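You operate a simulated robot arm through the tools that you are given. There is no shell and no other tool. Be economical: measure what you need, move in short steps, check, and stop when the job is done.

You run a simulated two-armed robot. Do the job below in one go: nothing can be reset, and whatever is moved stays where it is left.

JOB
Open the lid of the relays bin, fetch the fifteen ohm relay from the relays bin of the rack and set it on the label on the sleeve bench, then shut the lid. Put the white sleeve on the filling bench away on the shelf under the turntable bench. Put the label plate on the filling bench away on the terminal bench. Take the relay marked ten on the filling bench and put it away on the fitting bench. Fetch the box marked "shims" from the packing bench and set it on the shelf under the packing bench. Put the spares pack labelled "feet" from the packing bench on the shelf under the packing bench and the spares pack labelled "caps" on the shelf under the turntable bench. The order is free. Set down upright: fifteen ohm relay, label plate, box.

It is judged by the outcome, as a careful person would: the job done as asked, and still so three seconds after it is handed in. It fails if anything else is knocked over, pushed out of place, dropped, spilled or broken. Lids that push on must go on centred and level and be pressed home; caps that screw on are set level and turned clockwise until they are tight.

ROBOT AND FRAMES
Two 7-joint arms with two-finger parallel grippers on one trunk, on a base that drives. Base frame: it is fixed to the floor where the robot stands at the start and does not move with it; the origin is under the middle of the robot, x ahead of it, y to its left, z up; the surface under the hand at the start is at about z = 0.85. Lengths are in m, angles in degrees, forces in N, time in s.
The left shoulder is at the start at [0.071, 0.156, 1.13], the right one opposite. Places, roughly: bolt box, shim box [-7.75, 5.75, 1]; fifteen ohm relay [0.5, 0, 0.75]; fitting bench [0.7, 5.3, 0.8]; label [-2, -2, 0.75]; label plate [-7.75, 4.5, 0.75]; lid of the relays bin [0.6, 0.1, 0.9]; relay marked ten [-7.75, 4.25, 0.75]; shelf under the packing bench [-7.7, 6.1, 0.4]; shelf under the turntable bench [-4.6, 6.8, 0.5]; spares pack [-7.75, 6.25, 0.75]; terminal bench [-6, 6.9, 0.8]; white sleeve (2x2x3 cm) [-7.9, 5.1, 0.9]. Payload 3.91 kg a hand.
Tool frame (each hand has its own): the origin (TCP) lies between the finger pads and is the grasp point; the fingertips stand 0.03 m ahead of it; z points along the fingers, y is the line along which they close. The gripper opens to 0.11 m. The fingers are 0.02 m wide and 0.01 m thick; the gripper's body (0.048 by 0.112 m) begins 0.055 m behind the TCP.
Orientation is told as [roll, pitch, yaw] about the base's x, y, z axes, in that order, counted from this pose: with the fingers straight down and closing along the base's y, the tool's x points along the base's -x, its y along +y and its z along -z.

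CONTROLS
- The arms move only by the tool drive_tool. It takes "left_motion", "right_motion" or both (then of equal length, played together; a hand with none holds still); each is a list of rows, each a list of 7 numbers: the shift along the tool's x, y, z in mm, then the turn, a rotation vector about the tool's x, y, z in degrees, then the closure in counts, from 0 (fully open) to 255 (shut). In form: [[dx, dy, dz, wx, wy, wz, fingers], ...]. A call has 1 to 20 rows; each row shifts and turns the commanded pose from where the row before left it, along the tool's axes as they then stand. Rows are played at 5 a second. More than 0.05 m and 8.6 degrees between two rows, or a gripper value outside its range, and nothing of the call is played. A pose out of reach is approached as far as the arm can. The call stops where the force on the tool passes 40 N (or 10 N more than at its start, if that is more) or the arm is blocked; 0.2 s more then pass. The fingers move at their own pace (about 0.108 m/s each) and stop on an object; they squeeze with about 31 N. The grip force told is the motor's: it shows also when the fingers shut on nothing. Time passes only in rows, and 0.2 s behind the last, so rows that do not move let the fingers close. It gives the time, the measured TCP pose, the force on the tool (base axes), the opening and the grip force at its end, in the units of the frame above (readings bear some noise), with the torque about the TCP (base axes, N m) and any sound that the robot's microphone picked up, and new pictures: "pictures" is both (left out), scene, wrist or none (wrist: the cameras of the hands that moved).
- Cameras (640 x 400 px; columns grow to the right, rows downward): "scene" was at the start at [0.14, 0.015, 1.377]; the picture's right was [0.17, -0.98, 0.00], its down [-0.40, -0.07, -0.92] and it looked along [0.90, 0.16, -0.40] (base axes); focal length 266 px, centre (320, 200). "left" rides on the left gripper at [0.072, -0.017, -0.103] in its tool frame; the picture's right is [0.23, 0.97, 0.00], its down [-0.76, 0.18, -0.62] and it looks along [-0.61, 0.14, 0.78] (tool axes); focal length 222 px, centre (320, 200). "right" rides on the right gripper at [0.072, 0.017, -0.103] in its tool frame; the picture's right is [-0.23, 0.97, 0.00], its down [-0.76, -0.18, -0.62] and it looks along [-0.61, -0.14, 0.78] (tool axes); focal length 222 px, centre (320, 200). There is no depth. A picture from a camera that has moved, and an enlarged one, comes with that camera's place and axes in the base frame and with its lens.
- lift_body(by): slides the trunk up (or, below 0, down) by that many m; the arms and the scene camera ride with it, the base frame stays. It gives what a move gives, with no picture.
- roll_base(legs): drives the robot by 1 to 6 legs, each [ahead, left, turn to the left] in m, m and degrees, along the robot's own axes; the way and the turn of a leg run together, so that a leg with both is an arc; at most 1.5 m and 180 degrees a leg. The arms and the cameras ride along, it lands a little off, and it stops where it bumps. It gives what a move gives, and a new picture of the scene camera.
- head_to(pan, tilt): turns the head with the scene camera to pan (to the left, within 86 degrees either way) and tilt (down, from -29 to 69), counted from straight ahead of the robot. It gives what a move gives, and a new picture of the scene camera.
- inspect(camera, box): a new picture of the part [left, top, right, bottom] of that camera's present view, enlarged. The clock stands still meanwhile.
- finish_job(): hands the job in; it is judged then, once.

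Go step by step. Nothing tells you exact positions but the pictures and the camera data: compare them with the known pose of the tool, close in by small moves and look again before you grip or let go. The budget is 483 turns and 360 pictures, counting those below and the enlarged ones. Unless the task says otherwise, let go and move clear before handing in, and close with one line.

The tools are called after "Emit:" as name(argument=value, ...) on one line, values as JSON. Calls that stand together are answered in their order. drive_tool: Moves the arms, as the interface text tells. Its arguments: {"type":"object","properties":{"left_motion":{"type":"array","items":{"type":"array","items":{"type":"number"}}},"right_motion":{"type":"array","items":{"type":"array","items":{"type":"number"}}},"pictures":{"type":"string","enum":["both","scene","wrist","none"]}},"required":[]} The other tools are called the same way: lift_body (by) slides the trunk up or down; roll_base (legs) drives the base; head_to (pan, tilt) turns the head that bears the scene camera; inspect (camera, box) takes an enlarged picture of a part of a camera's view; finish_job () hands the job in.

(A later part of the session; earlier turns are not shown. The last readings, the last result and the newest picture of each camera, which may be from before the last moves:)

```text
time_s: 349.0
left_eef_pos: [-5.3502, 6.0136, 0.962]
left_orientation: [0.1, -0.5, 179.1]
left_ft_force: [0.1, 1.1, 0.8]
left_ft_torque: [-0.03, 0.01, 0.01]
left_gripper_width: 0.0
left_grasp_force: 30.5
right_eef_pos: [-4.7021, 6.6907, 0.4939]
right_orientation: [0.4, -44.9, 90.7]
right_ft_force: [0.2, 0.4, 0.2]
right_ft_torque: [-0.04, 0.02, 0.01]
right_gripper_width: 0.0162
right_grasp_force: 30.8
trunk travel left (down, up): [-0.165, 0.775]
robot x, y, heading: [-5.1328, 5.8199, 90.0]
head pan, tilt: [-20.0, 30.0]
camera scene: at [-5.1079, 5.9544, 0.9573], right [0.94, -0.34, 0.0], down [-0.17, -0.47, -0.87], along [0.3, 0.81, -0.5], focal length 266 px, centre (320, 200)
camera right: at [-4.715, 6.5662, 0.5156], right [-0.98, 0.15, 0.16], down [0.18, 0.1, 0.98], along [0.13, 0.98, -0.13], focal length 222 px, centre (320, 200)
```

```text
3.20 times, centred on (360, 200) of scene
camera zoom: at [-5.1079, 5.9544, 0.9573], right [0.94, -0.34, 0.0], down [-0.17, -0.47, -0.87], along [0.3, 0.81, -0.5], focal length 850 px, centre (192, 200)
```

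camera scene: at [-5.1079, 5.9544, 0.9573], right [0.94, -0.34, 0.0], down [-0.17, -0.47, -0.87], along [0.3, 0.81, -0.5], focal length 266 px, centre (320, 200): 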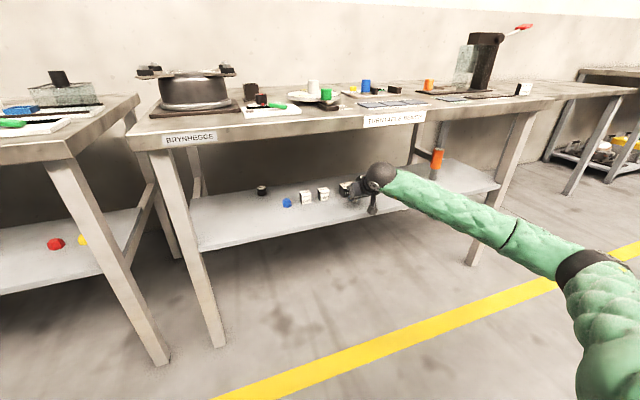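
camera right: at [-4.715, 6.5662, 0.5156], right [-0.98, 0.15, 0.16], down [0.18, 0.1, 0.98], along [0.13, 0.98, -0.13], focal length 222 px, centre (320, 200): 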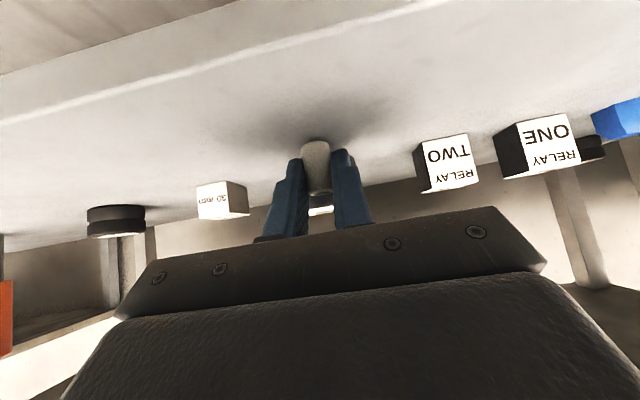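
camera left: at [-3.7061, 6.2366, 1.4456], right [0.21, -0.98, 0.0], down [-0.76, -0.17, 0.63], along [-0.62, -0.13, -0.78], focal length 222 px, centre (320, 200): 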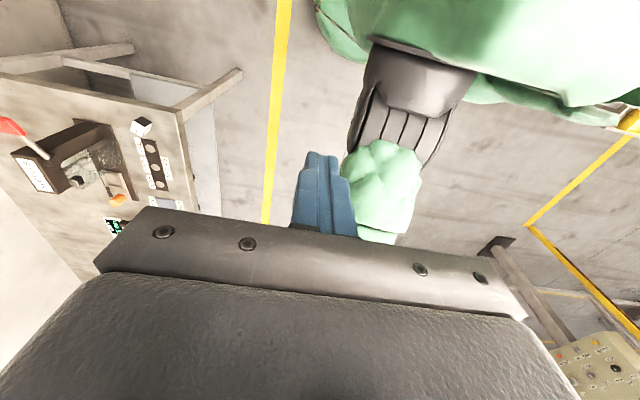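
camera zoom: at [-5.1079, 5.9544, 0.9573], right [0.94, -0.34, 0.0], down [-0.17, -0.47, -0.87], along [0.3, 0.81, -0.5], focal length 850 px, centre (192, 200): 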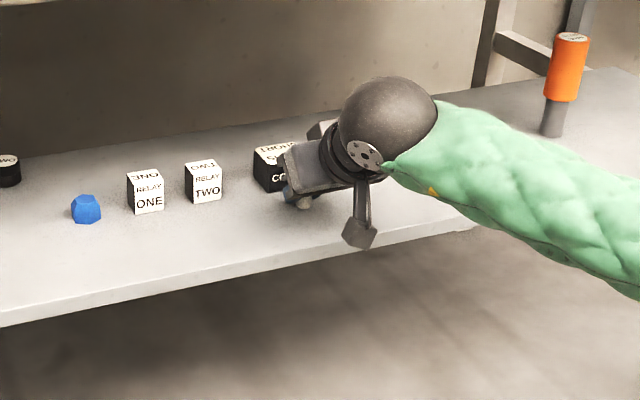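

The sleeve is over the free strip in front of the COVER block. I lower it stepwise until contact.

Emit:
drive_tool(right_motion=[[8, 0, 8, 0, 0, 0, 255], [7, 0, 7, 0, 0, 0, 255], [0, 0, 0, 0, 0, 0, 255]], pictures="none")

Emit:
drive_tool(right_motion=[[2.5, 0, 2.5, 0, 0, 0, 255], [0, 0, 0, 0, 0, 0, 255]], pictures="none")

Emit:
drive_tool(right_motion=[[2.5, 0, 2.5, 0, 0, 0, 255], [0, 0, 0, 0, 0, 0, 255]], pictures="none")

Emit:
drive_tool(right_motion=[[2.5, 0, 2.5, 0, 0, 0, 255], [0, 0, 0, 0, 0, 0, 255]], pictures="wrist")

```text
time_s: 349.6
left_eef_pos: [-5.3491, 6.0137, 0.9628]
left_orientation: [-0.1, -0.5, 179.1]
left_ft_force: [-0.1, 0.0, 0.8]
left_ft_torque: [0.02, 0.01, 0.0]
left_gripper_width: 0.0
left_grasp_force: 31.1
right_eef_pos: [-4.7006, 6.6915, 0.488]
right_orientation: [0.5, -46.0, 90.8]
right_ft_force: [-2.8, 0.3, 17.7]
right_ft_torque: [0.14, 0.05, 0.04]
right_gripper_width: 0.0161
right_grasp_force: 31.4
trunk travel left (down, up): [-0.165, 0.775]
robot x, y, heading: [-5.137, 5.8218, 89.9]
head pan, tilt: [-20.0, 30.0]
stopped in row 2 (right hand): the force on the tool passed its limit at 48 N (the readings are from after the stop); the commanded pose is now the measured one
```

```text
time_s: 350.1
left_eef_pos: [-5.3481, 6.0135, 0.9625]
left_orientation: [0.0, -0.4, 179.0]
left_ft_force: [-0.7, -0.1, 0.3]
left_ft_torque: [0.03, -0.03, -0.01]
left_gripper_width: 0.0001
left_grasp_force: 30.8
right_eef_pos: [-4.6992, 6.6931, 0.4874]
right_orientation: [0.4, -46.3, 90.7]
right_ft_force: [-1.5, 0.8, 15.0]
right_ft_torque: [0.13, 0.05, 0.04]
right_gripper_width: 0.0163
right_grasp_force: 30.7
trunk travel left (down, up): [-0.165, 0.775]
robot x, y, heading: [-5.1353, 5.818, 90.0]
head pan, tilt: [-20.0, 30.0]
stopped in row 2 (right hand): the force on the tool passed its limit at 42 N (the readings are from after the stop); the commanded pose is now the measured one
```

```text
time_s: 350.9
left_eef_pos: [-5.3485, 6.0132, 0.9623]
left_orientation: [-0.1, -0.5, 179.1]
left_ft_force: [0.1, 0.0, 1.1]
left_ft_torque: [0.01, -0.03, 0.0]
left_gripper_width: 0.0
left_grasp_force: 31.5
right_eef_pos: [-4.6996, 6.6933, 0.4878]
right_orientation: [0.4, -46.8, 90.7]
right_ft_force: [-0.6, -0.3, 15.7]
right_ft_torque: [0.08, 0.06, 0.02]
right_gripper_width: 0.016
right_grasp_force: 30.9
trunk travel left (down, up): [-0.165, 0.775]
robot x, y, heading: [-5.1361, 5.8192, 89.7]
head pan, tilt: [-20.0, 30.0]
stopped in row 2 (right hand): the force on the tool passed its limit at 41 N (the readings are from after the stop); the commanded pose is now the measured one
```

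```text
time_s: 351.5
left_eef_pos: [-5.3493, 6.0131, 0.962]
left_orientation: [-0.1, -0.6, 179.1]
left_ft_force: [-1.5, 0.6, 1.0]
left_ft_torque: [0.01, 0.02, 0.02]
left_gripper_width: 0.0001
left_grasp_force: 30.9
right_eef_pos: [-4.6995, 6.6949, 0.4874]
right_orientation: [0.4, -47.2, 90.8]
right_ft_force: [-1.0, -0.5, 14.2]
right_ft_torque: [0.05, 0.04, 0.0]
right_gripper_width: 0.0162
right_grasp_force: 31.0
trunk travel left (down, up): [-0.165, 0.775]
robot x, y, heading: [-5.1342, 5.8196, 89.8]
head pan, tilt: [-20.0, 30.0]
stopped in row 2 (right hand): the force on the tool passed its limit at 41 N (the readings are from after the stop); the commanded pose is now the measured one
camera right: at [-4.7134, 6.5689, 0.5054], right [-0.98, 0.14, 0.17], down [0.18, 0.06, 0.98], along [0.12, 0.99, -0.09], focal length 222 px, centre (320, 200)
```

right: 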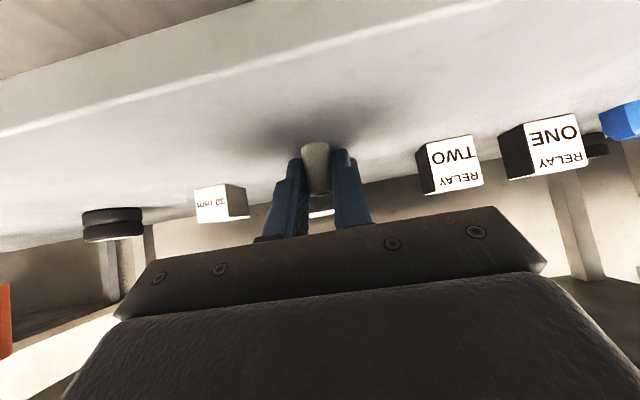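

Contact at z≈0.488 — the sleeve is on the shelf. I relieve the pressure, open, and withdraw backward along the tool axis.

Emit:
drive_tool(right_motion=[[-1.5, 0, -1.5, 0, 1, 0, 255], [0, 0, 0, 0, 0.7, 0, 255], [0, 0, 0, 0, 0, 0, 210], [0, 0, 0, 0, 0, 0, 180], [0, 0, 0, 0, 0, 0, 150], [0, 0, -25, 0, 0, 0, 150], [10, 0, -30, 0, 0, 0, 150], [25, 0, -25, 0, 0, 0, 150], [28, 0, -28, 0, 0, 0, 150], [28, 0, -28, 0, 0, 0, 150], [28, 0, -28, 0, 0, 0, 150]])

Emit:
inspect(camera="scene", box=[260, 140, 460, 260])

```text
time_s: 353.9
left_eef_pos: [-5.3509, 6.0152, 0.9629]
left_orientation: [-0.1, -0.5, 179.2]
left_ft_force: [-0.6, 0.2, 0.5]
left_ft_torque: [-0.01, 0.01, -0.03]
left_gripper_width: 0.0
left_grasp_force: 31.2
right_eef_pos: [-4.6971, 6.4963, 0.519]
right_orientation: [0.5, -45.1, 90.8]
right_ft_force: [-0.4, 0.5, 0.2]
right_ft_torque: [-0.01, -0.01, -0.03]
right_gripper_width: 0.0452
right_grasp_force: 0.0
trunk travel left (down, up): [-0.165, 0.775]
robot x, y, heading: [-5.1358, 5.8236, 90.2]
head pan, tilt: [-20.0, 30.0]
camera scene: at [-5.1083, 5.9545, 0.9573], right [0.94, -0.34, 0.0], down [-0.17, -0.47, -0.87], along [0.29, 0.81, -0.5], focal length 266 px, centre (320, 200)
camera right: at [-4.7111, 6.3709, 0.5418], right [-0.98, 0.14, 0.17], down [0.18, 0.1, 0.98], along [0.12, 0.98, -0.12], focal length 222 px, centre (320, 200)
```

scene: 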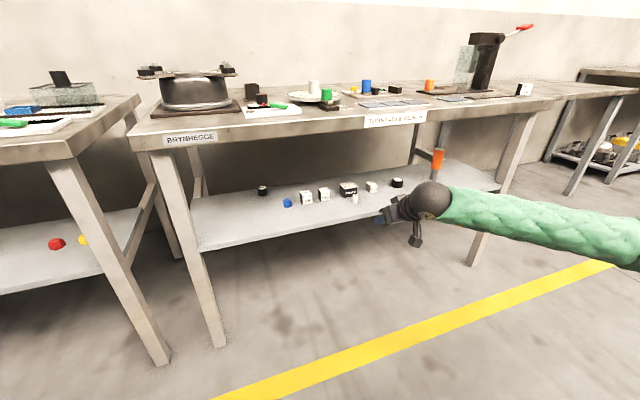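
right: 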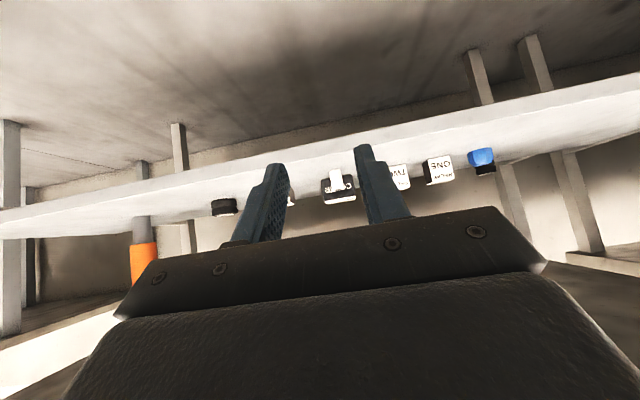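

```text
3.20 times, centred on (360, 200) of scene
camera zoom: at [-5.1083, 5.9545, 0.9573], right [0.94, -0.34, 0.0], down [-0.17, -0.47, -0.87], along [0.29, 0.81, -0.5], focal length 850 px, centre (192, 200)
```

zoom: 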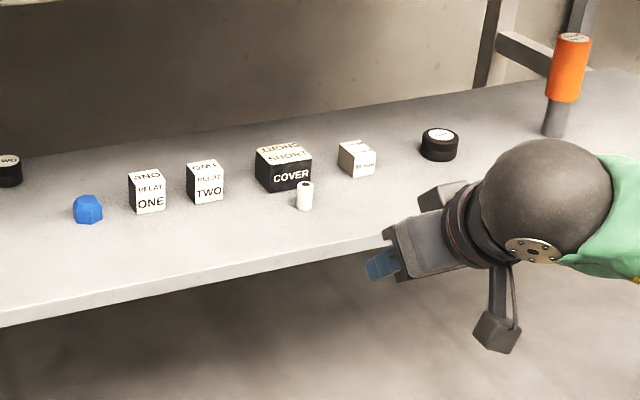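

The sleeve stands on the turntable shelf. Now I raise the trunk, back off and turn west for the packing bench.

Emit:
lift_body(by=0.5)

Emit:
roll_base(legs=[[-0.35, 0, 0], [0, 0, 90], [0.7, -0.15, 0]])

Emit:
head_to(pan=-5, tilt=28)

```text
refused: 0.5 is not a number from -0.4 to 0.4
```

```text
time_s: 363.5
left_eef_pos: [-6.0327, 5.4277, 0.9626]
left_orientation: [0.0, -0.5, -91.9]
left_ft_force: [0.0, 0.4, -0.2]
left_ft_torque: [-0.02, -0.01, 0.02]
left_gripper_width: 0.0
left_grasp_force: 31.3
right_eef_pos: [-6.5031, 6.0898, 0.5183]
right_orientation: [0.5, -45.1, 179.6]
right_ft_force: [0.2, 1.0, -0.2]
right_ft_torque: [0.01, -0.01, -0.02]
right_gripper_width: 0.0451
right_grasp_force: 0.0
trunk travel left (down, up): [-0.165, 0.775]
robot x, y, heading: [-5.838, 5.6346, 179.4]
head pan, tilt: [-20.0, 30.0]
camera scene: at [-5.9714, 5.6685, 0.9573], right [0.36, 0.93, 0.0], down [0.47, -0.18, -0.87], along [-0.81, 0.31, -0.5], focal length 266 px, centre (320, 200)
```

scene: 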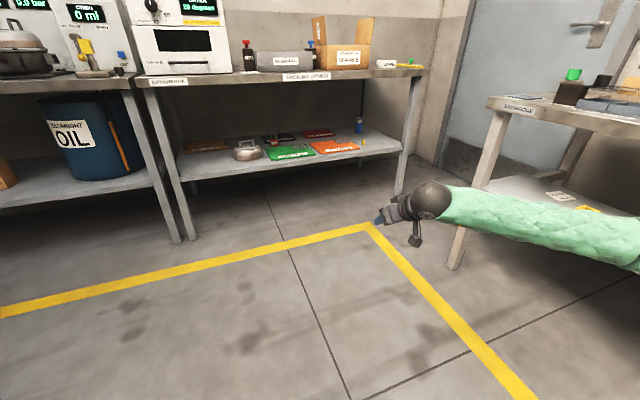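

```text
time_s: 364.3
left_eef_pos: [-6.0334, 5.4279, 0.9617]
left_orientation: [0.0, -0.5, -91.9]
left_ft_force: [-0.3, 0.5, 0.0]
left_ft_torque: [0.01, -0.01, -0.02]
left_gripper_width: 0.0
left_grasp_force: 30.8
right_eef_pos: [-6.5026, 6.089, 0.5198]
right_orientation: [0.5, -45.0, 179.6]
right_ft_force: [0.6, -0.2, -0.7]
right_ft_torque: [0.02, 0.0, 0.02]
right_gripper_width: 0.0455
right_grasp_force: 0.1
trunk travel left (down, up): [-0.165, 0.775]
robot x, y, heading: [-5.8354, 5.6355, 179.1]
head pan, tilt: [-5.0, 28.0]
camera scene: at [-5.9777, 5.6457, 0.9604], right [0.1, 0.99, 0.0], down [0.47, -0.05, -0.88], along [-0.88, 0.09, -0.47], focal length 266 px, centre (320, 200)
```

scene: 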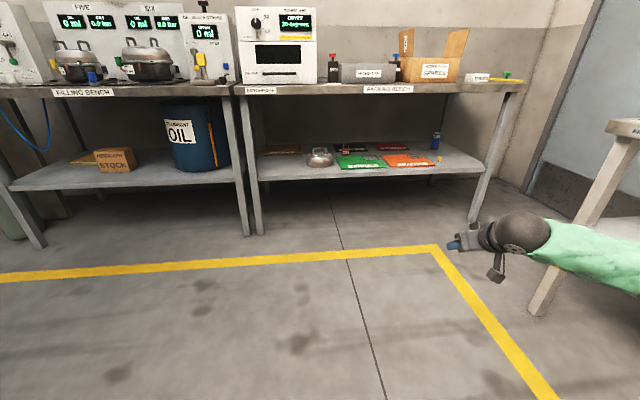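

The packing bench is ahead. I raise the trunk and drive closer to identify the box and packs.

Emit:
lift_body(by=0.4)

Emit:
roll_base(legs=[[0.6, -0.25, 1]])

Emit:
inspect(camera="scene", box=[200, 80, 520, 280])

```text
time_s: 368.1
left_eef_pos: [-6.0334, 5.4278, 1.3609]
left_orientation: [0.0, -0.6, -91.9]
left_ft_force: [-0.4, 0.9, 0.4]
left_ft_torque: [0.01, 0.01, 0.04]
left_gripper_width: 0.0
left_grasp_force: 31.0
right_eef_pos: [-6.5032, 6.0899, 0.9205]
right_orientation: [0.3, -45.1, 179.6]
right_ft_force: [0.1, -0.3, -0.9]
right_ft_torque: [0.01, 0.02, -0.02]
right_gripper_width: 0.0451
right_grasp_force: 0.1
trunk travel left (down, up): [-0.565, 0.375]
robot x, y, heading: [-5.8362, 5.6378, 179.3]
head pan, tilt: [-5.0, 28.0]
```

```text
time_s: 371.7
left_eef_pos: [-6.6293, 5.6806, 1.3628]
left_orientation: [0.0, -0.5, -91.2]
left_ft_force: [0.4, 0.5, -0.4]
left_ft_torque: [-0.02, 0.0, -0.01]
left_gripper_width: 0.0
left_grasp_force: 30.6
right_eef_pos: [-7.106, 6.336, 0.9198]
right_orientation: [0.3, -45.0, -179.7]
right_ft_force: [-0.4, 0.1, -0.6]
right_ft_torque: [-0.03, 0.0, 0.0]
right_gripper_width: 0.0453
right_grasp_force: 0.1
trunk travel left (down, up): [-0.565, 0.375]
robot x, y, heading: [-6.4334, 5.8922, 179.7]
head pan, tilt: [-5.0, 28.0]
camera scene: at [-6.5765, 5.8988, 1.3604], right [0.09, 1.0, 0.0], down [0.47, -0.04, -0.88], along [-0.88, 0.08, -0.47], focal length 266 px, centre (320, 200)
```

scene: 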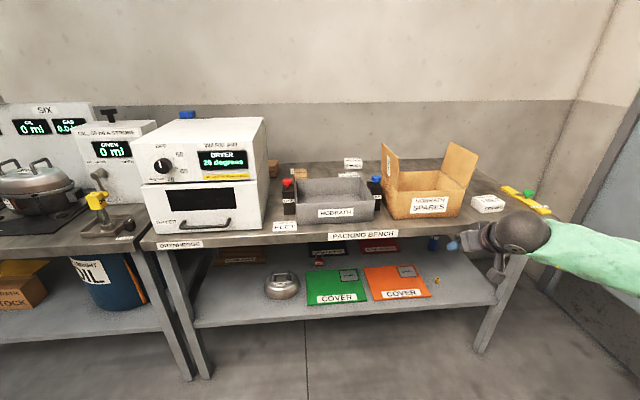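

```text
2.00 times, centred on (360, 180) of scene
camera zoom: at [-6.5765, 5.8988, 1.3604], right [0.09, 1.0, 0.0], down [0.47, -0.04, -0.88], along [-0.88, 0.08, -0.47], focal length 531 px, centre (240, 240)
```

zoom: 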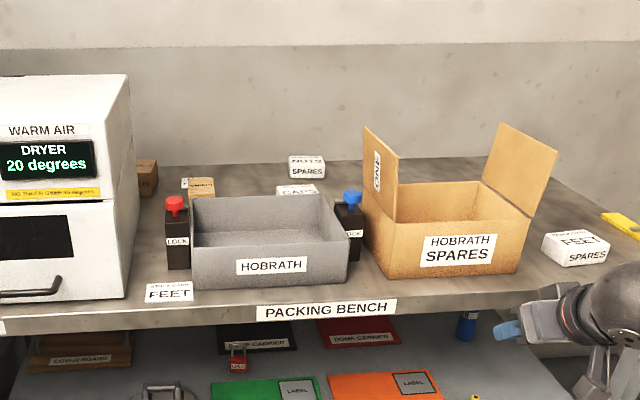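

I see spares packs "FEET" (right), "CAPS" (behind the grey tray), another pack at the back, and two small cardboard boxes behind. I raise the trunk for a better view of the back.

Emit:
lift_body(by=0.3)

Emit:
head_to(pan=0, tilt=42)

Emit:
inspect(camera="scene", box=[220, 60, 420, 190])

```text
time_s: 374.7
left_eef_pos: [-6.628, 5.6813, 1.6618]
left_orientation: [0.0, -0.5, -91.2]
left_ft_force: [-0.4, 0.3, -1.1]
left_ft_torque: [-0.02, -0.01, 0.03]
left_gripper_width: 0.0001
left_grasp_force: 31.2
right_eef_pos: [-7.106, 6.335, 1.2192]
right_orientation: [0.4, -45.2, -179.6]
right_ft_force: [0.7, -0.1, 0.0]
right_ft_torque: [-0.04, -0.02, 0.03]
right_gripper_width: 0.0452
right_grasp_force: 0.0
trunk travel left (down, up): [-0.865, 0.075]
robot x, y, heading: [-6.4308, 5.8901, 179.9]
head pan, tilt: [-5.0, 28.0]
```

```text
time_s: 375.5
left_eef_pos: [-6.6278, 5.6801, 1.6629]
left_orientation: [0.0, -0.5, -91.1]
left_ft_force: [0.1, -0.2, 0.4]
left_ft_torque: [-0.04, -0.02, 0.0]
left_gripper_width: 0.0
left_grasp_force: 30.8
right_eef_pos: [-7.1071, 6.3358, 1.2202]
right_orientation: [0.4, -45.1, -179.6]
right_ft_force: [-0.2, 0.2, -0.1]
right_ft_torque: [0.02, 0.0, 0.01]
right_gripper_width: 0.0451
right_grasp_force: 0.1
trunk travel left (down, up): [-0.865, 0.075]
robot x, y, heading: [-6.4325, 5.8899, 179.8]
head pan, tilt: [0.0, 42.0]
camera scene: at [-6.5688, 5.8906, 1.639], right [0.0, 1.0, 0.0], down [0.67, 0.0, -0.74], along [-0.74, 0.0, -0.67], focal length 266 px, centre (320, 200)
```

scene: 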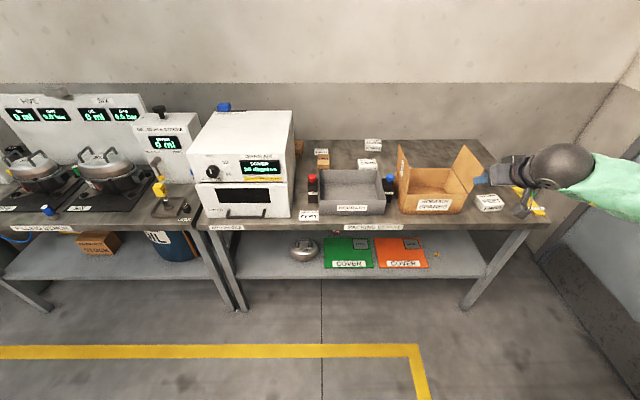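

```text
3.08 times, centred on (320, 125) of scene
camera zoom: at [-6.5688, 5.8906, 1.639], right [0.0, 1.0, 0.0], down [0.67, 0.0, -0.74], along [-0.74, 0.0, -0.67], focal length 818 px, centre (320, 431)
```

zoom: 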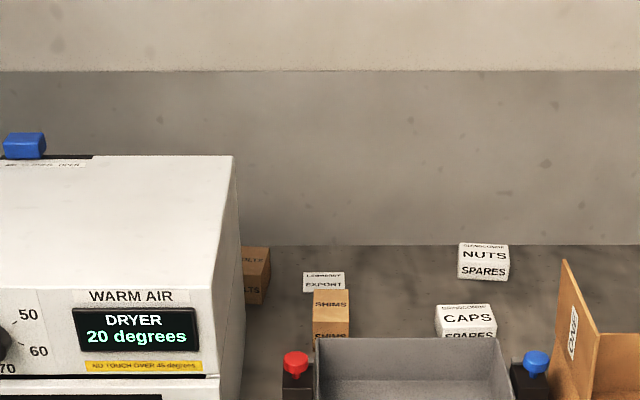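

The "SHIMS" box is near (−7.7, 5.91), "CAPS" near (−7.69, 6.13) and "FEET" near (−7.43, 6.61). The shelf below (z≈0.375) has 0.4 m headroom, so a vertical hand fits. I drive close and turn the left hand square.

Emit:
roll_base(legs=[[0.55, -0.23, 0]])

Emit:
drive_tool(left_motion=[[0, 0, 0, 0, 0, 8.1, 140], [0, 0, 0, 0, 0, 8.1, 140], [0, 0, 0, 0, 0, 8.1, 140], [0, 0, 0, 0, 0, 8.1, 140], [0, 0, 0, 0, 0, 8.1, 140], [0, 0, 0, 0, 0, 8.1, 140], [0, 0, 0, 0, 0, 8.1, 140], [0, 0, 0, 0, 0, 8.1, 140], [0, 0, 0, 0, 0, 8.1, 140], [0, 0, 0, 0, 0, 8.1, 140], [0, 0, 0, 0, 0, 8.1, 140]], pictures="none")

```text
time_s: 378.8
left_eef_pos: [-7.1764, 5.9128, 1.6622]
left_orientation: [-0.1, -0.5, -92.1]
left_ft_force: [0.2, 0.6, 0.3]
left_ft_torque: [-0.02, 0.0, 0.01]
left_gripper_width: 0.0
left_grasp_force: 31.3
right_eef_pos: [-7.6442, 6.5757, 1.2202]
right_orientation: [0.4, -45.3, 179.7]
right_ft_force: [0.2, 0.3, 0.7]
right_ft_torque: [-0.01, -0.02, -0.05]
right_gripper_width: 0.0454
right_grasp_force: 0.0
trunk travel left (down, up): [-0.865, 0.075]
robot x, y, heading: [-6.9812, 6.1193, 179.3]
head pan, tilt: [0.0, 42.0]
camera scene: at [-7.1133, 6.123, 1.6391], right [0.02, 1.0, 0.0], down [0.67, -0.01, -0.74], along [-0.74, 0.01, -0.67], focal length 266 px, centre (320, 200)
```

scene: 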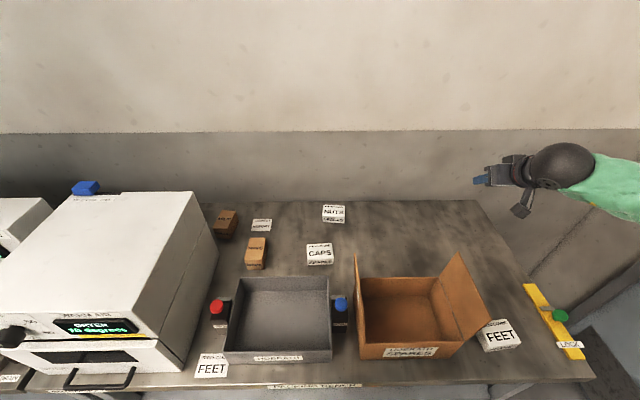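

```text
time_s: 381.2
left_eef_pos: [-7.1766, 5.9147, 1.6621]
left_orientation: [0.5, -0.2, 178.8]
left_ft_force: [0.2, 0.0, 0.6]
left_ft_torque: [0.0, -0.03, 0.0]
left_gripper_width: 0.0496
left_grasp_force: 0.0
right_eef_pos: [-7.6447, 6.5756, 1.22]
right_orientation: [0.3, -45.2, 179.6]
right_ft_force: [-0.4, -0.9, 0.1]
right_ft_torque: [0.0, -0.02, 0.0]
right_gripper_width: 0.0453
right_grasp_force: 0.1
trunk travel left (down, up): [-0.865, 0.075]
robot x, y, heading: [-6.9781, 6.1225, 178.8]
head pan, tilt: [0.0, 42.0]
```

Clear view. SHIMS top is at (−7.687, 5.912, 0.915) and CAPS top at (−7.689, 6.13, 0.891). I bring the left hand diagonally above SHIMS.

Emit:
drive_tool(left_motion=[[-34.2, 0, 34, 0, 0, 0, 90], [-34.2, 0, 34, 0, 0, 0, 90], [-34.2, 0, 34, 0, 0, 0, 90], [-34.2, 0, 34, 0, 0, 0, 90], [-34.2, 0, 34, 0, 0, 0, 90], [-34.2, 0, 34, 0, 0, 0, 90], [-34.2, 0, 34, 0, 0, 0, 90], [-34.2, 0, 34, 0, 0, 0, 90], [-34.2, 0, 34, 0, 0, 0, 90], [-34.2, 0, 34, 0, 0, 0, 90], [-34.2, 0, 34, 0, 0, 0, 90], [-34.2, 0, 34, 0, 0, 0, 90], [-34.2, 0, 34, 0, 0, 0, 90], [-34.2, 0, 34, 0, 0, 0, 90], [-34.2, 0, 34, 0, 0, 0, 90], [0, 0, 0, 0, 0, 0, 90]], pictures="wrist")

```text
time_s: 384.6
left_eef_pos: [-7.6896, 5.9186, 1.1549]
left_orientation: [0.5, -0.1, 179.0]
left_ft_force: [0.8, -0.4, 1.9]
left_ft_torque: [-0.02, 0.02, 0.0]
left_gripper_width: 0.0716
left_grasp_force: 0.0
right_eef_pos: [-7.6435, 6.5756, 1.2207]
right_orientation: [0.3, -45.1, 179.6]
right_ft_force: [-0.6, -0.3, -0.6]
right_ft_torque: [0.0, 0.03, 0.04]
right_gripper_width: 0.0451
right_grasp_force: 0.0
trunk travel left (down, up): [-0.865, 0.075]
robot x, y, heading: [-6.976, 6.1208, 179.1]
head pan, tilt: [0.0, 42.0]
camera left: at [-7.6151, 5.9351, 1.257], right [0.21, -0.98, 0.01], down [-0.76, -0.16, 0.63], along [-0.61, -0.14, -0.78], focal length 222 px, centre (320, 200)
```

left: 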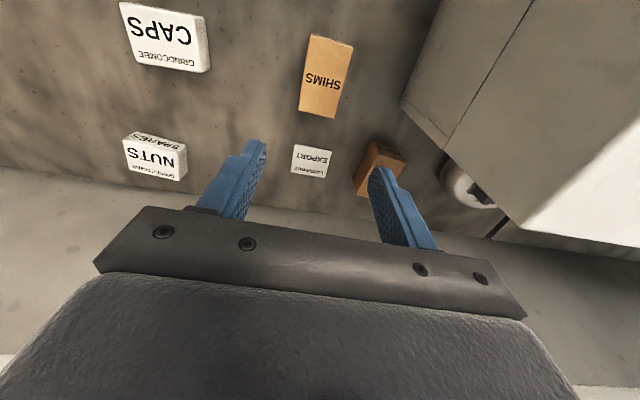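

SHIMS spans x −7.63…−7.72, 5.4 cm wide in y, centre (−7.676, 5.912). I centre over it and descend to just above the top, then check.

Emit:
drive_tool(left_motion=[[13.5, 6.5, 0, 0, 0, 0, 70], [0, 0, 42, 0, 0, 0, 70], [0, 0, 42, 0, 0, 0, 70], [0, 0, 42, 0, 0, 0, 70], [0, 0, 42, 0, 0, 0, 70], [0, 0, 30, 0, 0, 0, 70], [0, 0, 0, 0, 0, 0, 70]], pictures="wrist")

```text
time_s: 386.2
left_eef_pos: [-7.6575, 5.8795, 0.999]
left_orientation: [0.4, 0.0, 178.9]
left_ft_force: [-0.6, -0.3, 0.0]
left_ft_torque: [0.02, -0.03, 0.02]
left_gripper_width: 0.0797
left_grasp_force: 0.0
left hand out of reach, approached as far as the arm can: row 4, 5, 6
right_eef_pos: [-7.6448, 6.5747, 1.2202]
right_orientation: [0.4, -45.1, 179.6]
right_ft_force: [0.1, 0.2, -0.1]
right_ft_torque: [0.0, 0.0, -0.01]
right_gripper_width: 0.0454
right_grasp_force: 0.2
trunk travel left (down, up): [-0.865, 0.075]
robot x, y, heading: [-6.9794, 6.1241, 178.8]
head pan, tilt: [0.0, 42.0]
camera left: at [-7.5842, 5.8963, 1.1027], right [0.21, -0.98, 0.01], down [-0.76, -0.16, 0.63], along [-0.61, -0.14, -0.78], focal length 222 px, centre (320, 200)
```

left: 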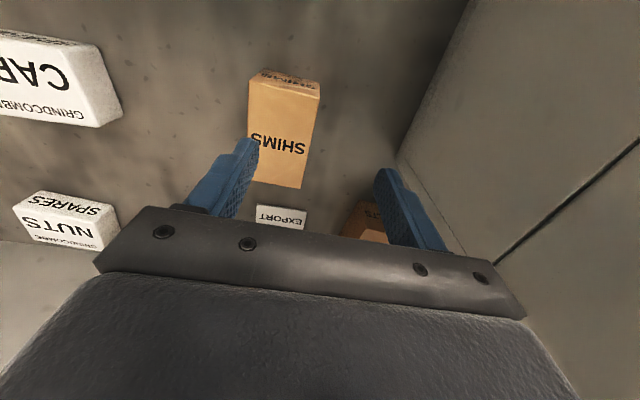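

The high shoulder limits the wrist again. I raise both hands, lower the trunk 0.22 m, and realign.

Emit:
drive_tool(left_motion=[[0, 0, -44, 0, 0, 0, 70], [0, 0, -44, 0, 0, 0, 70], [0, 0, -44, 0, 0, 0, 70], [0, 0, -44, 0, 0, 0, 70], [0, 0, -44, 0, 0, 0, 70]], right_motion=[[-31, 0, -31, 0, 0, 0, 150], [-31, 0, -31, 0, 0, 0, 150], [-31, 0, -31, 0, 0, 0, 150], [-31, 0, -31, 0, 0, 0, 150], [-31, 0, -31, 0, 0, 0, 150]], pictures="none")

Emit:
lift_body(by=-0.24)

Emit:
drive_tool(left_motion=[[-9, -16, 0, 0, 0, 0, 70], [-9, -16, 0, 0, 0, 0, 70], [0, 0, 0, 0, 0, 0, 70]], pictures="wrist")

```text
time_s: 387.4
left_eef_pos: [-7.6567, 5.8789, 1.2205]
left_orientation: [0.4, 0.1, 179.0]
left_ft_force: [0.0, -0.5, -0.2]
left_ft_torque: [0.02, 0.01, 0.02]
left_gripper_width: 0.0797
left_grasp_force: 0.1
right_eef_pos: [-7.6428, 6.5772, 1.4413]
right_orientation: [0.4, -45.3, 179.5]
right_ft_force: [0.3, -0.6, -0.4]
right_ft_torque: [0.0, -0.01, -0.02]
right_gripper_width: 0.0453
right_grasp_force: 0.0
trunk travel left (down, up): [-0.865, 0.075]
robot x, y, heading: [-6.9771, 6.1211, 178.8]
head pan, tilt: [0.0, 42.0]
```

```text
time_s: 389.9
left_eef_pos: [-7.6579, 5.8791, 0.9788]
left_orientation: [0.5, 0.0, 178.9]
left_ft_force: [-0.3, -1.6, 0.2]
left_ft_torque: [0.01, 0.01, -0.04]
left_gripper_width: 0.0798
left_grasp_force: 0.2
right_eef_pos: [-7.6444, 6.5777, 1.1999]
right_orientation: [0.3, -45.2, 179.5]
right_ft_force: [-0.1, 0.3, 0.2]
right_ft_torque: [0.03, 0.02, -0.03]
right_gripper_width: 0.0454
right_grasp_force: 0.1
trunk travel left (down, up): [-0.625, 0.315]
robot x, y, heading: [-6.9755, 6.1237, 179.3]
head pan, tilt: [0.0, 42.0]
```

```text
time_s: 390.7
left_eef_pos: [-7.6743, 5.9109, 0.9775]
left_orientation: [0.3, 0.0, 179.0]
left_ft_force: [-1.1, -0.3, 0.6]
left_ft_torque: [0.03, -0.02, -0.01]
left_gripper_width: 0.0798
left_grasp_force: 0.0
right_eef_pos: [-7.6436, 6.5772, 1.1994]
right_orientation: [0.4, -45.2, 179.6]
right_ft_force: [0.2, 0.8, -0.5]
right_ft_torque: [0.04, 0.01, 0.01]
right_gripper_width: 0.0456
right_grasp_force: 0.0
trunk travel left (down, up): [-0.625, 0.315]
robot x, y, heading: [-6.9784, 6.1227, 179.1]
head pan, tilt: [0.0, 42.0]
camera left: at [-7.6013, 5.928, 1.0821], right [0.21, -0.98, 0.01], down [-0.76, -0.16, 0.63], along [-0.61, -0.14, -0.78], focal length 222 px, centre (320, 200)
```

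left: 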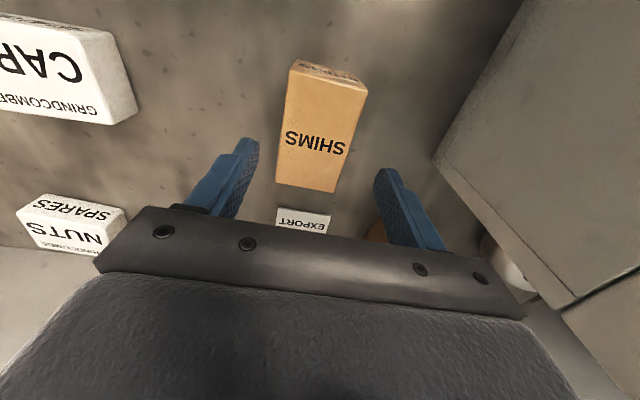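

Aligned. I descend 86 mm and close on the box.

Emit:
drive_tool(left_motion=[[5, -2, 40, 0, 0, 0, 70], [0, 0, 30, 0, 0, 0, 70], [0, 0, 16, 0, 0, 0, 70], [0, 0, 0, 0, 0, 0, 255], [0, 0, 0, 0, 0, 0, 255], [0, 0, 0, 0, 0, 0, 255]], pictures="wrist")

```text
time_s: 392.1
left_eef_pos: [-7.6703, 5.9129, 0.8935]
left_orientation: [0.5, -0.1, 178.9]
left_ft_force: [-0.5, 0.3, 0.3]
left_ft_torque: [0.11, 0.08, 0.02]
left_gripper_width: 0.0577
left_grasp_force: 31.0
right_eef_pos: [-7.645, 6.5774, 1.1989]
right_orientation: [0.4, -45.1, 179.6]
right_ft_force: [0.8, -0.3, 0.7]
right_ft_torque: [-0.01, 0.0, -0.01]
right_gripper_width: 0.0455
right_grasp_force: 0.1
trunk travel left (down, up): [-0.625, 0.315]
robot x, y, heading: [-6.98, 6.1225, 179.2]
head pan, tilt: [0.0, 42.0]
camera left: at [-7.5963, 5.9299, 0.997], right [0.21, -0.98, 0.01], down [-0.76, -0.16, 0.63], along [-0.61, -0.14, -0.78], focal length 222 px, centre (320, 200)
```

left: 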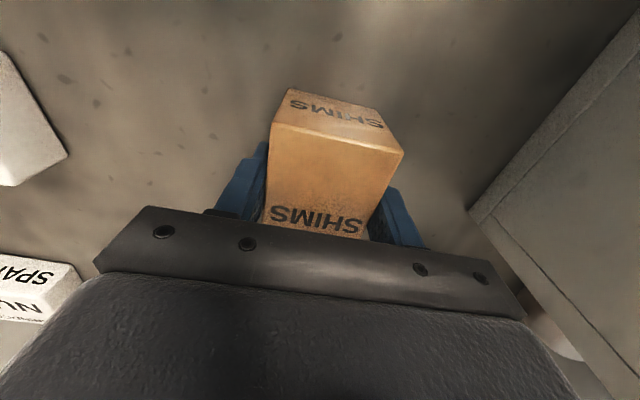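

SHIMS is gripped. I lift it and at the same time turn the right hand vertical again for the FEET pack.

Emit:
drive_tool(left_motion=[[0, 0, -30, 0, 0, 0, 255], [0, 0, -44, 0, 0, 0, 255], [0, 0, -44, 0, 0, 0, 255], [0, 0, -44, 0, 0, 0, 255], [0, 0, -44, 0, 0, 0, 255], [0, 0, -44, 0, 0, 0, 255], [45, 0, 0, 0, 0, 0, 255], [45, 0, 0, 0, 0, 0, 255]], right_motion=[[0, 0, 0, 0, 7.5, 0, 0], [0, 0, 0, 0, 7.5, 0, 0], [0, 0, 0, 0, 7.5, 0, 0], [0, 0, 0, 0, 7.5, 0, 0], [0, 0, 0, 0, 7.5, 0, 0], [0, 0, 0, 0, 7.5, 0, 0], [45, 0, 0, 0, 0, 0, 0], [45, 0, 0, 0, 0, 0, 0]], pictures="both")

```text
time_s: 393.9
left_eef_pos: [-7.5793, 5.913, 1.1425]
left_orientation: [0.5, -0.1, 178.9]
left_ft_force: [-0.2, 0.6, -3.1]
left_ft_torque: [0.04, 0.03, 0.02]
left_gripper_width: 0.0577
left_grasp_force: 30.8
right_eef_pos: [-7.5537, 6.5777, 1.1985]
right_orientation: [0.4, -0.1, 179.9]
right_ft_force: [0.2, -0.1, -1.4]
right_ft_torque: [-0.02, 0.01, -0.02]
right_gripper_width: 0.1099
right_grasp_force: 0.2
trunk travel left (down, up): [-0.625, 0.315]
robot x, y, heading: [-6.9786, 6.1202, 179.0]
head pan, tilt: [0.0, 42.0]
camera scene: at [-7.1118, 6.1232, 1.3993], right [0.02, 1.0, 0.0], down [0.67, -0.01, -0.74], along [-0.74, 0.01, -0.67], focal length 266 px, centre (320, 200)
camera right: at [-7.4794, 6.5611, 1.3018], right [-0.23, -0.97, 0.01], down [-0.76, 0.18, 0.62], along [-0.61, 0.14, -0.78], focal length 222 px, centre (320, 200)
camera left: at [-7.5053, 5.9291, 1.2463], right [0.21, -0.98, 0.01], down [-0.76, -0.16, 0.63], along [-0.61, -0.14, -0.78], focal length 222 px, centre (320, 200)
```

scene: 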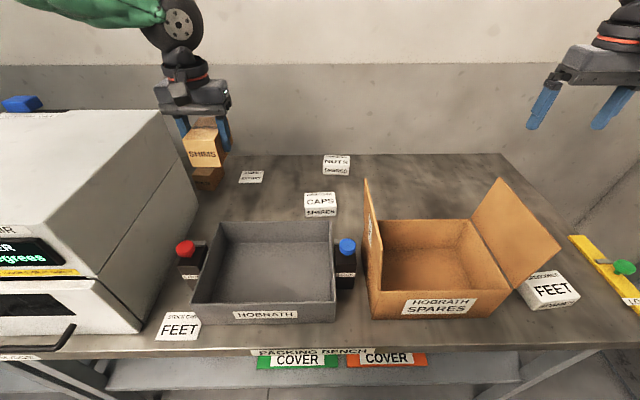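
right: 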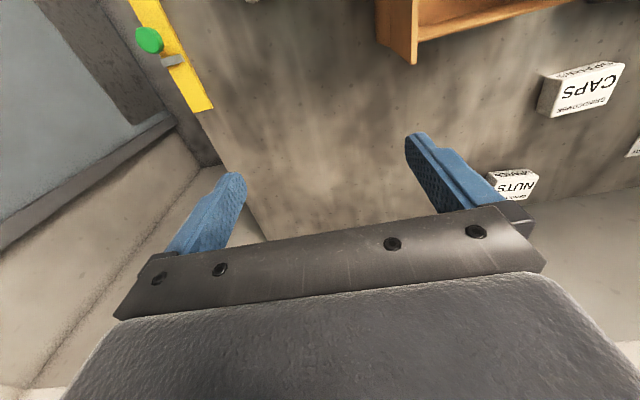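
left: 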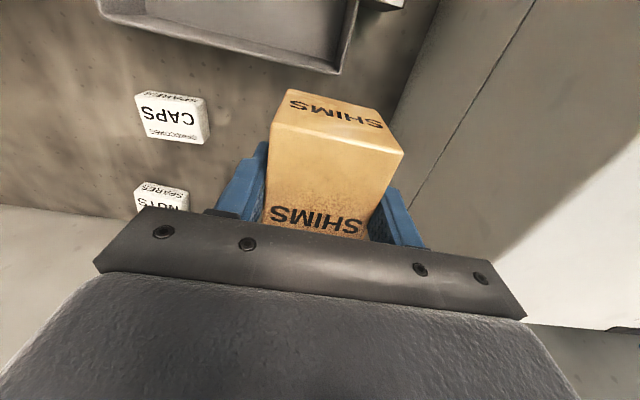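

There are two "FEET" items: one at the front left and one at the right. I enlarge both.

Emit:
inspect(camera="scene", box=[140, 290, 230, 350])

Emit:
inspect(camera="scene", box=[500, 250, 600, 320])

```text
6.67 times, centred on (185, 320) of scene
camera zoom: at [-7.1118, 6.1232, 1.3993], right [0.02, 1.0, 0.0], down [0.67, -0.01, -0.74], along [-0.74, 0.01, -0.67], focal length 1771 px, centre (1220, -600)
```

zoom: 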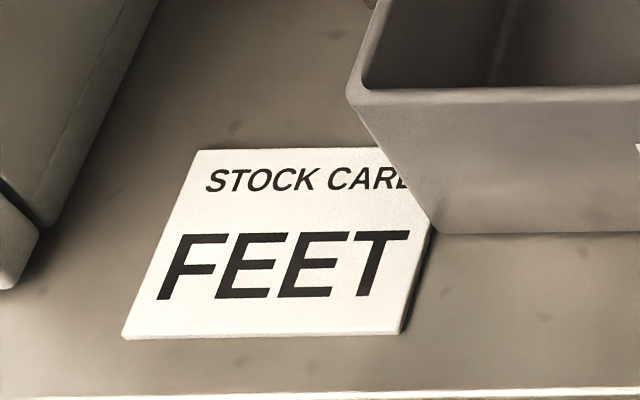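

```text
5.71 times, centred on (550, 285) of scene
camera zoom: at [-7.1118, 6.1232, 1.3993], right [0.02, 1.0, 0.0], down [0.67, -0.01, -0.74], along [-0.74, 0.01, -0.67], focal length 1518 px, centre (-994, -286)
```

zoom: 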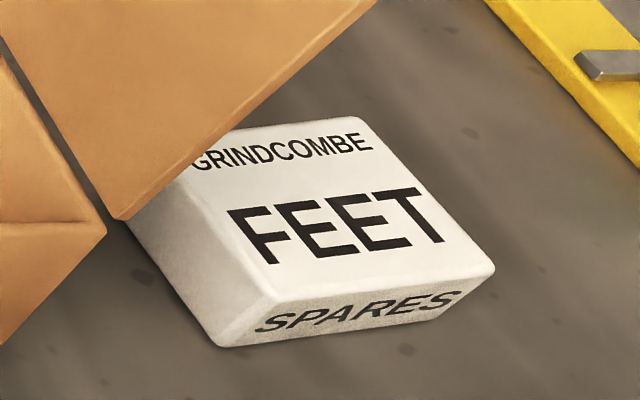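

The right one is the FEET spares pack (the left one is just a stock card). I move the right hand over it, turning it so the fingers close front-to-back, clear of the carton's flap.

Emit:
drive_tool(right_motion=[[37, -16, 0, 0, 0, 0, 0], [37, -16, 0, 0, 0, 0, 0], [37, -16, 0, 0, 0, 0, 0], [37, -16, 0, 0, 0, 0, 0], [0, 0, 0, 0, 0, -8, 0], [0, 0, 0, 0, 0, -8, 0], [0, 0, 0, 0, 0, -8, 0], [0, 0, 0, 0, 0, -8, 0], [0, 0, 0, 0, 0, -8, 0], [0, 0, 0, 0, 0, -8, 0], [0, 0, 0, 0, 0, -8, 0], [0, 0, 0, 0, 0, -8, 0], [0, 0, 0, 0, 0, -8, 0], [0, 0, 0, 0, 0, -8, 0], [0, 0, 0, 0, 0, -8, 0], [0, 0, 0, 0, 0, -8, 0]], pictures="wrist")

```text
time_s: 397.3
left_eef_pos: [-7.5813, 5.9134, 1.1416]
left_orientation: [0.5, 0.0, 178.8]
left_ft_force: [0.2, -0.5, -3.1]
left_ft_torque: [-0.03, 0.0, 0.02]
left_gripper_width: 0.0581
left_grasp_force: 31.0
right_eef_pos: [-7.4035, 6.6432, 1.1959]
right_orientation: [0.5, -0.6, -150.8]
right_ft_force: [1.2, 0.4, 0.2]
right_ft_torque: [-0.01, 0.01, 0.0]
right_gripper_width: 0.11
right_grasp_force: 0.0
right hand out of reach, approached as far as the arm can: row 8, 9, 10, 11, 12, 13, 14, 15, 16
trunk travel left (down, up): [-0.625, 0.315]
robot x, y, heading: [-6.9761, 6.1206, 179.3]
head pan, tilt: [0.0, 42.0]
camera right: at [-7.3309, 6.6652, 1.2989], right [0.27, -0.96, 0.01], down [-0.75, -0.21, 0.63], along [-0.6, -0.18, -0.78], focal length 222 px, centre (320, 200)
```

right: 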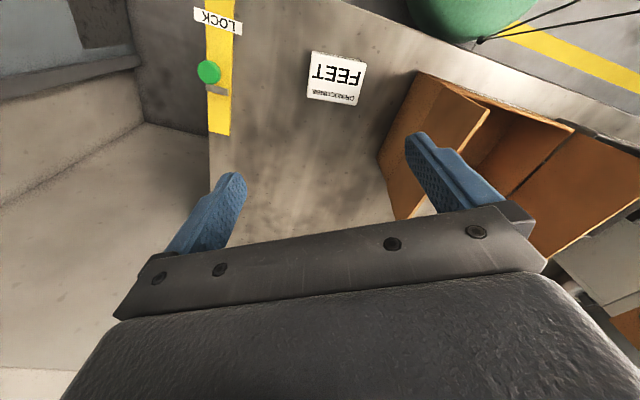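

The right wrist can't turn that far, so I'll close across y instead (clear of the flap edge at y≈6.53). I align with the pack's ~6° rotation and come down partly.

Emit:
drive_tool(right_motion=[[0, 0, 0, 0, 0, 7.7, 0], [0, 0, 0, 0, 0, 7.7, 0], [0, 0, 0, 0, 0, 7.7, 0], [9, 28, 0, 0, 0, 0, 0], [0, 0, 40, 0, 0, 0, 0], [0, 0, 40, 0, 0, 0, 0], [0, 0, 40, 0, 0, 0, 0], [0, 0, 0, 0, 0, 0, 0]], pictures="wrist")

```text
time_s: 399.1
left_eef_pos: [-7.5823, 5.9132, 1.1413]
left_orientation: [0.5, -0.1, 178.9]
left_ft_force: [-0.8, -0.1, -2.8]
left_ft_torque: [0.0, 0.03, -0.02]
left_gripper_width: 0.0576
left_grasp_force: 30.9
right_eef_pos: [-7.3901, 6.6171, 1.0768]
right_orientation: [0.6, -0.2, -174.0]
right_ft_force: [-0.1, 1.4, -0.3]
right_ft_torque: [0.01, 0.0, 0.01]
right_gripper_width: 0.1099
right_grasp_force: 0.1
trunk travel left (down, up): [-0.625, 0.315]
robot x, y, heading: [-6.9763, 6.1274, 179.2]
head pan, tilt: [0.0, 42.0]
camera right: at [-7.3158, 6.6089, 1.1806], right [-0.13, -0.99, 0.01], down [-0.77, 0.11, 0.62], along [-0.62, 0.07, -0.78], focal length 222 px, centre (320, 200)
```

right: 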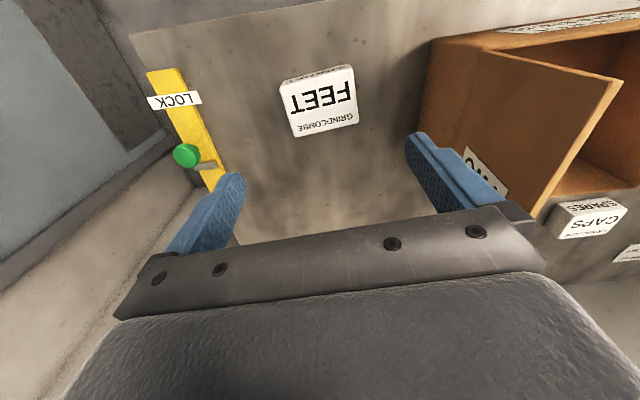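

The pack is centred at (−7.397, 6.6125), about 9 cm wide, with the carton clear of the fingers. I descend around it.

Emit:
drive_tool(right_motion=[[-7, 4, 40, 0, 0, 0, 0], [0, 0, 45, 0, 0, 0, 0], [0, 0, 45, 0, 0, 0, 0], [0, 0, 40, 0, 0, 0, 0], [0, 0, 0, 0, 0, 0, 0]], pictures="wrist")

```text
time_s: 400.3
left_eef_pos: [-7.5809, 5.9118, 1.1415]
left_orientation: [0.5, 0.0, 179.0]
left_ft_force: [-0.1, 0.3, -2.4]
left_ft_torque: [0.02, 0.0, -0.02]
left_gripper_width: 0.0579
left_grasp_force: 30.6
right_eef_pos: [-7.3958, 6.6083, 0.9059]
right_orientation: [0.7, -0.3, -174.0]
right_ft_force: [0.2, -0.4, 0.8]
right_ft_torque: [0.03, -0.01, 0.01]
right_gripper_width: 0.1103
right_grasp_force: 0.0
trunk travel left (down, up): [-0.625, 0.315]
robot x, y, heading: [-6.9776, 6.1192, 179.1]
head pan, tilt: [0.0, 42.0]
camera right: at [-7.3219, 6.6003, 1.0092], right [-0.13, -0.99, 0.01], down [-0.77, 0.11, 0.62], along [-0.62, 0.07, -0.78], focal length 222 px, centre (320, 200)
```

right: 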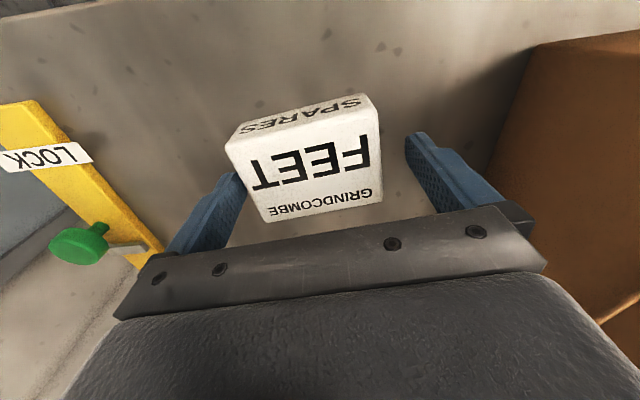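

The pack is slightly toward the north finger; I shift 10 mm, descend and close.

Emit:
drive_tool(right_motion=[[0, -10, 0, 0, 0, 0, 0], [0, 0, 14, 0, 0, 0, 0], [0, 0, 12, 0, 0, 0, 0], [0, 0, 0, 0, 0, 0, 255], [0, 0, 0, 0, 0, 0, 255], [0, 0, 0, 0, 0, 0, 255]], pictures="wrist")

```text
time_s: 401.7
left_eef_pos: [-7.5815, 5.9123, 1.1419]
left_orientation: [0.5, -0.1, 178.9]
left_ft_force: [0.4, -0.3, -2.6]
left_ft_torque: [0.03, -0.03, 0.0]
left_gripper_width: 0.0576
left_grasp_force: 30.6
right_eef_pos: [-7.4001, 6.6191, 0.8797]
right_orientation: [0.7, -0.3, -174.1]
right_ft_force: [-1.5, 6.9, 10.4]
right_ft_torque: [0.79, 0.16, 0.03]
right_gripper_width: 0.0895
right_grasp_force: 30.8
trunk travel left (down, up): [-0.625, 0.315]
robot x, y, heading: [-6.9788, 6.1193, 179.2]
head pan, tilt: [0.0, 42.0]
camera right: at [-7.3252, 6.6098, 0.9842], right [-0.13, -0.99, 0.01], down [-0.77, 0.11, 0.62], along [-0.62, 0.07, -0.78], focal length 222 px, centre (320, 200)
```

right: 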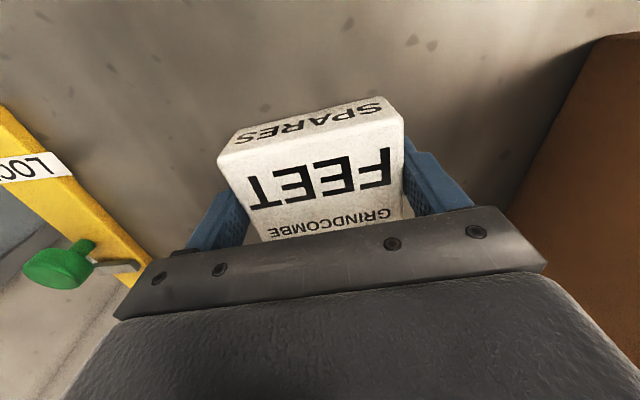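

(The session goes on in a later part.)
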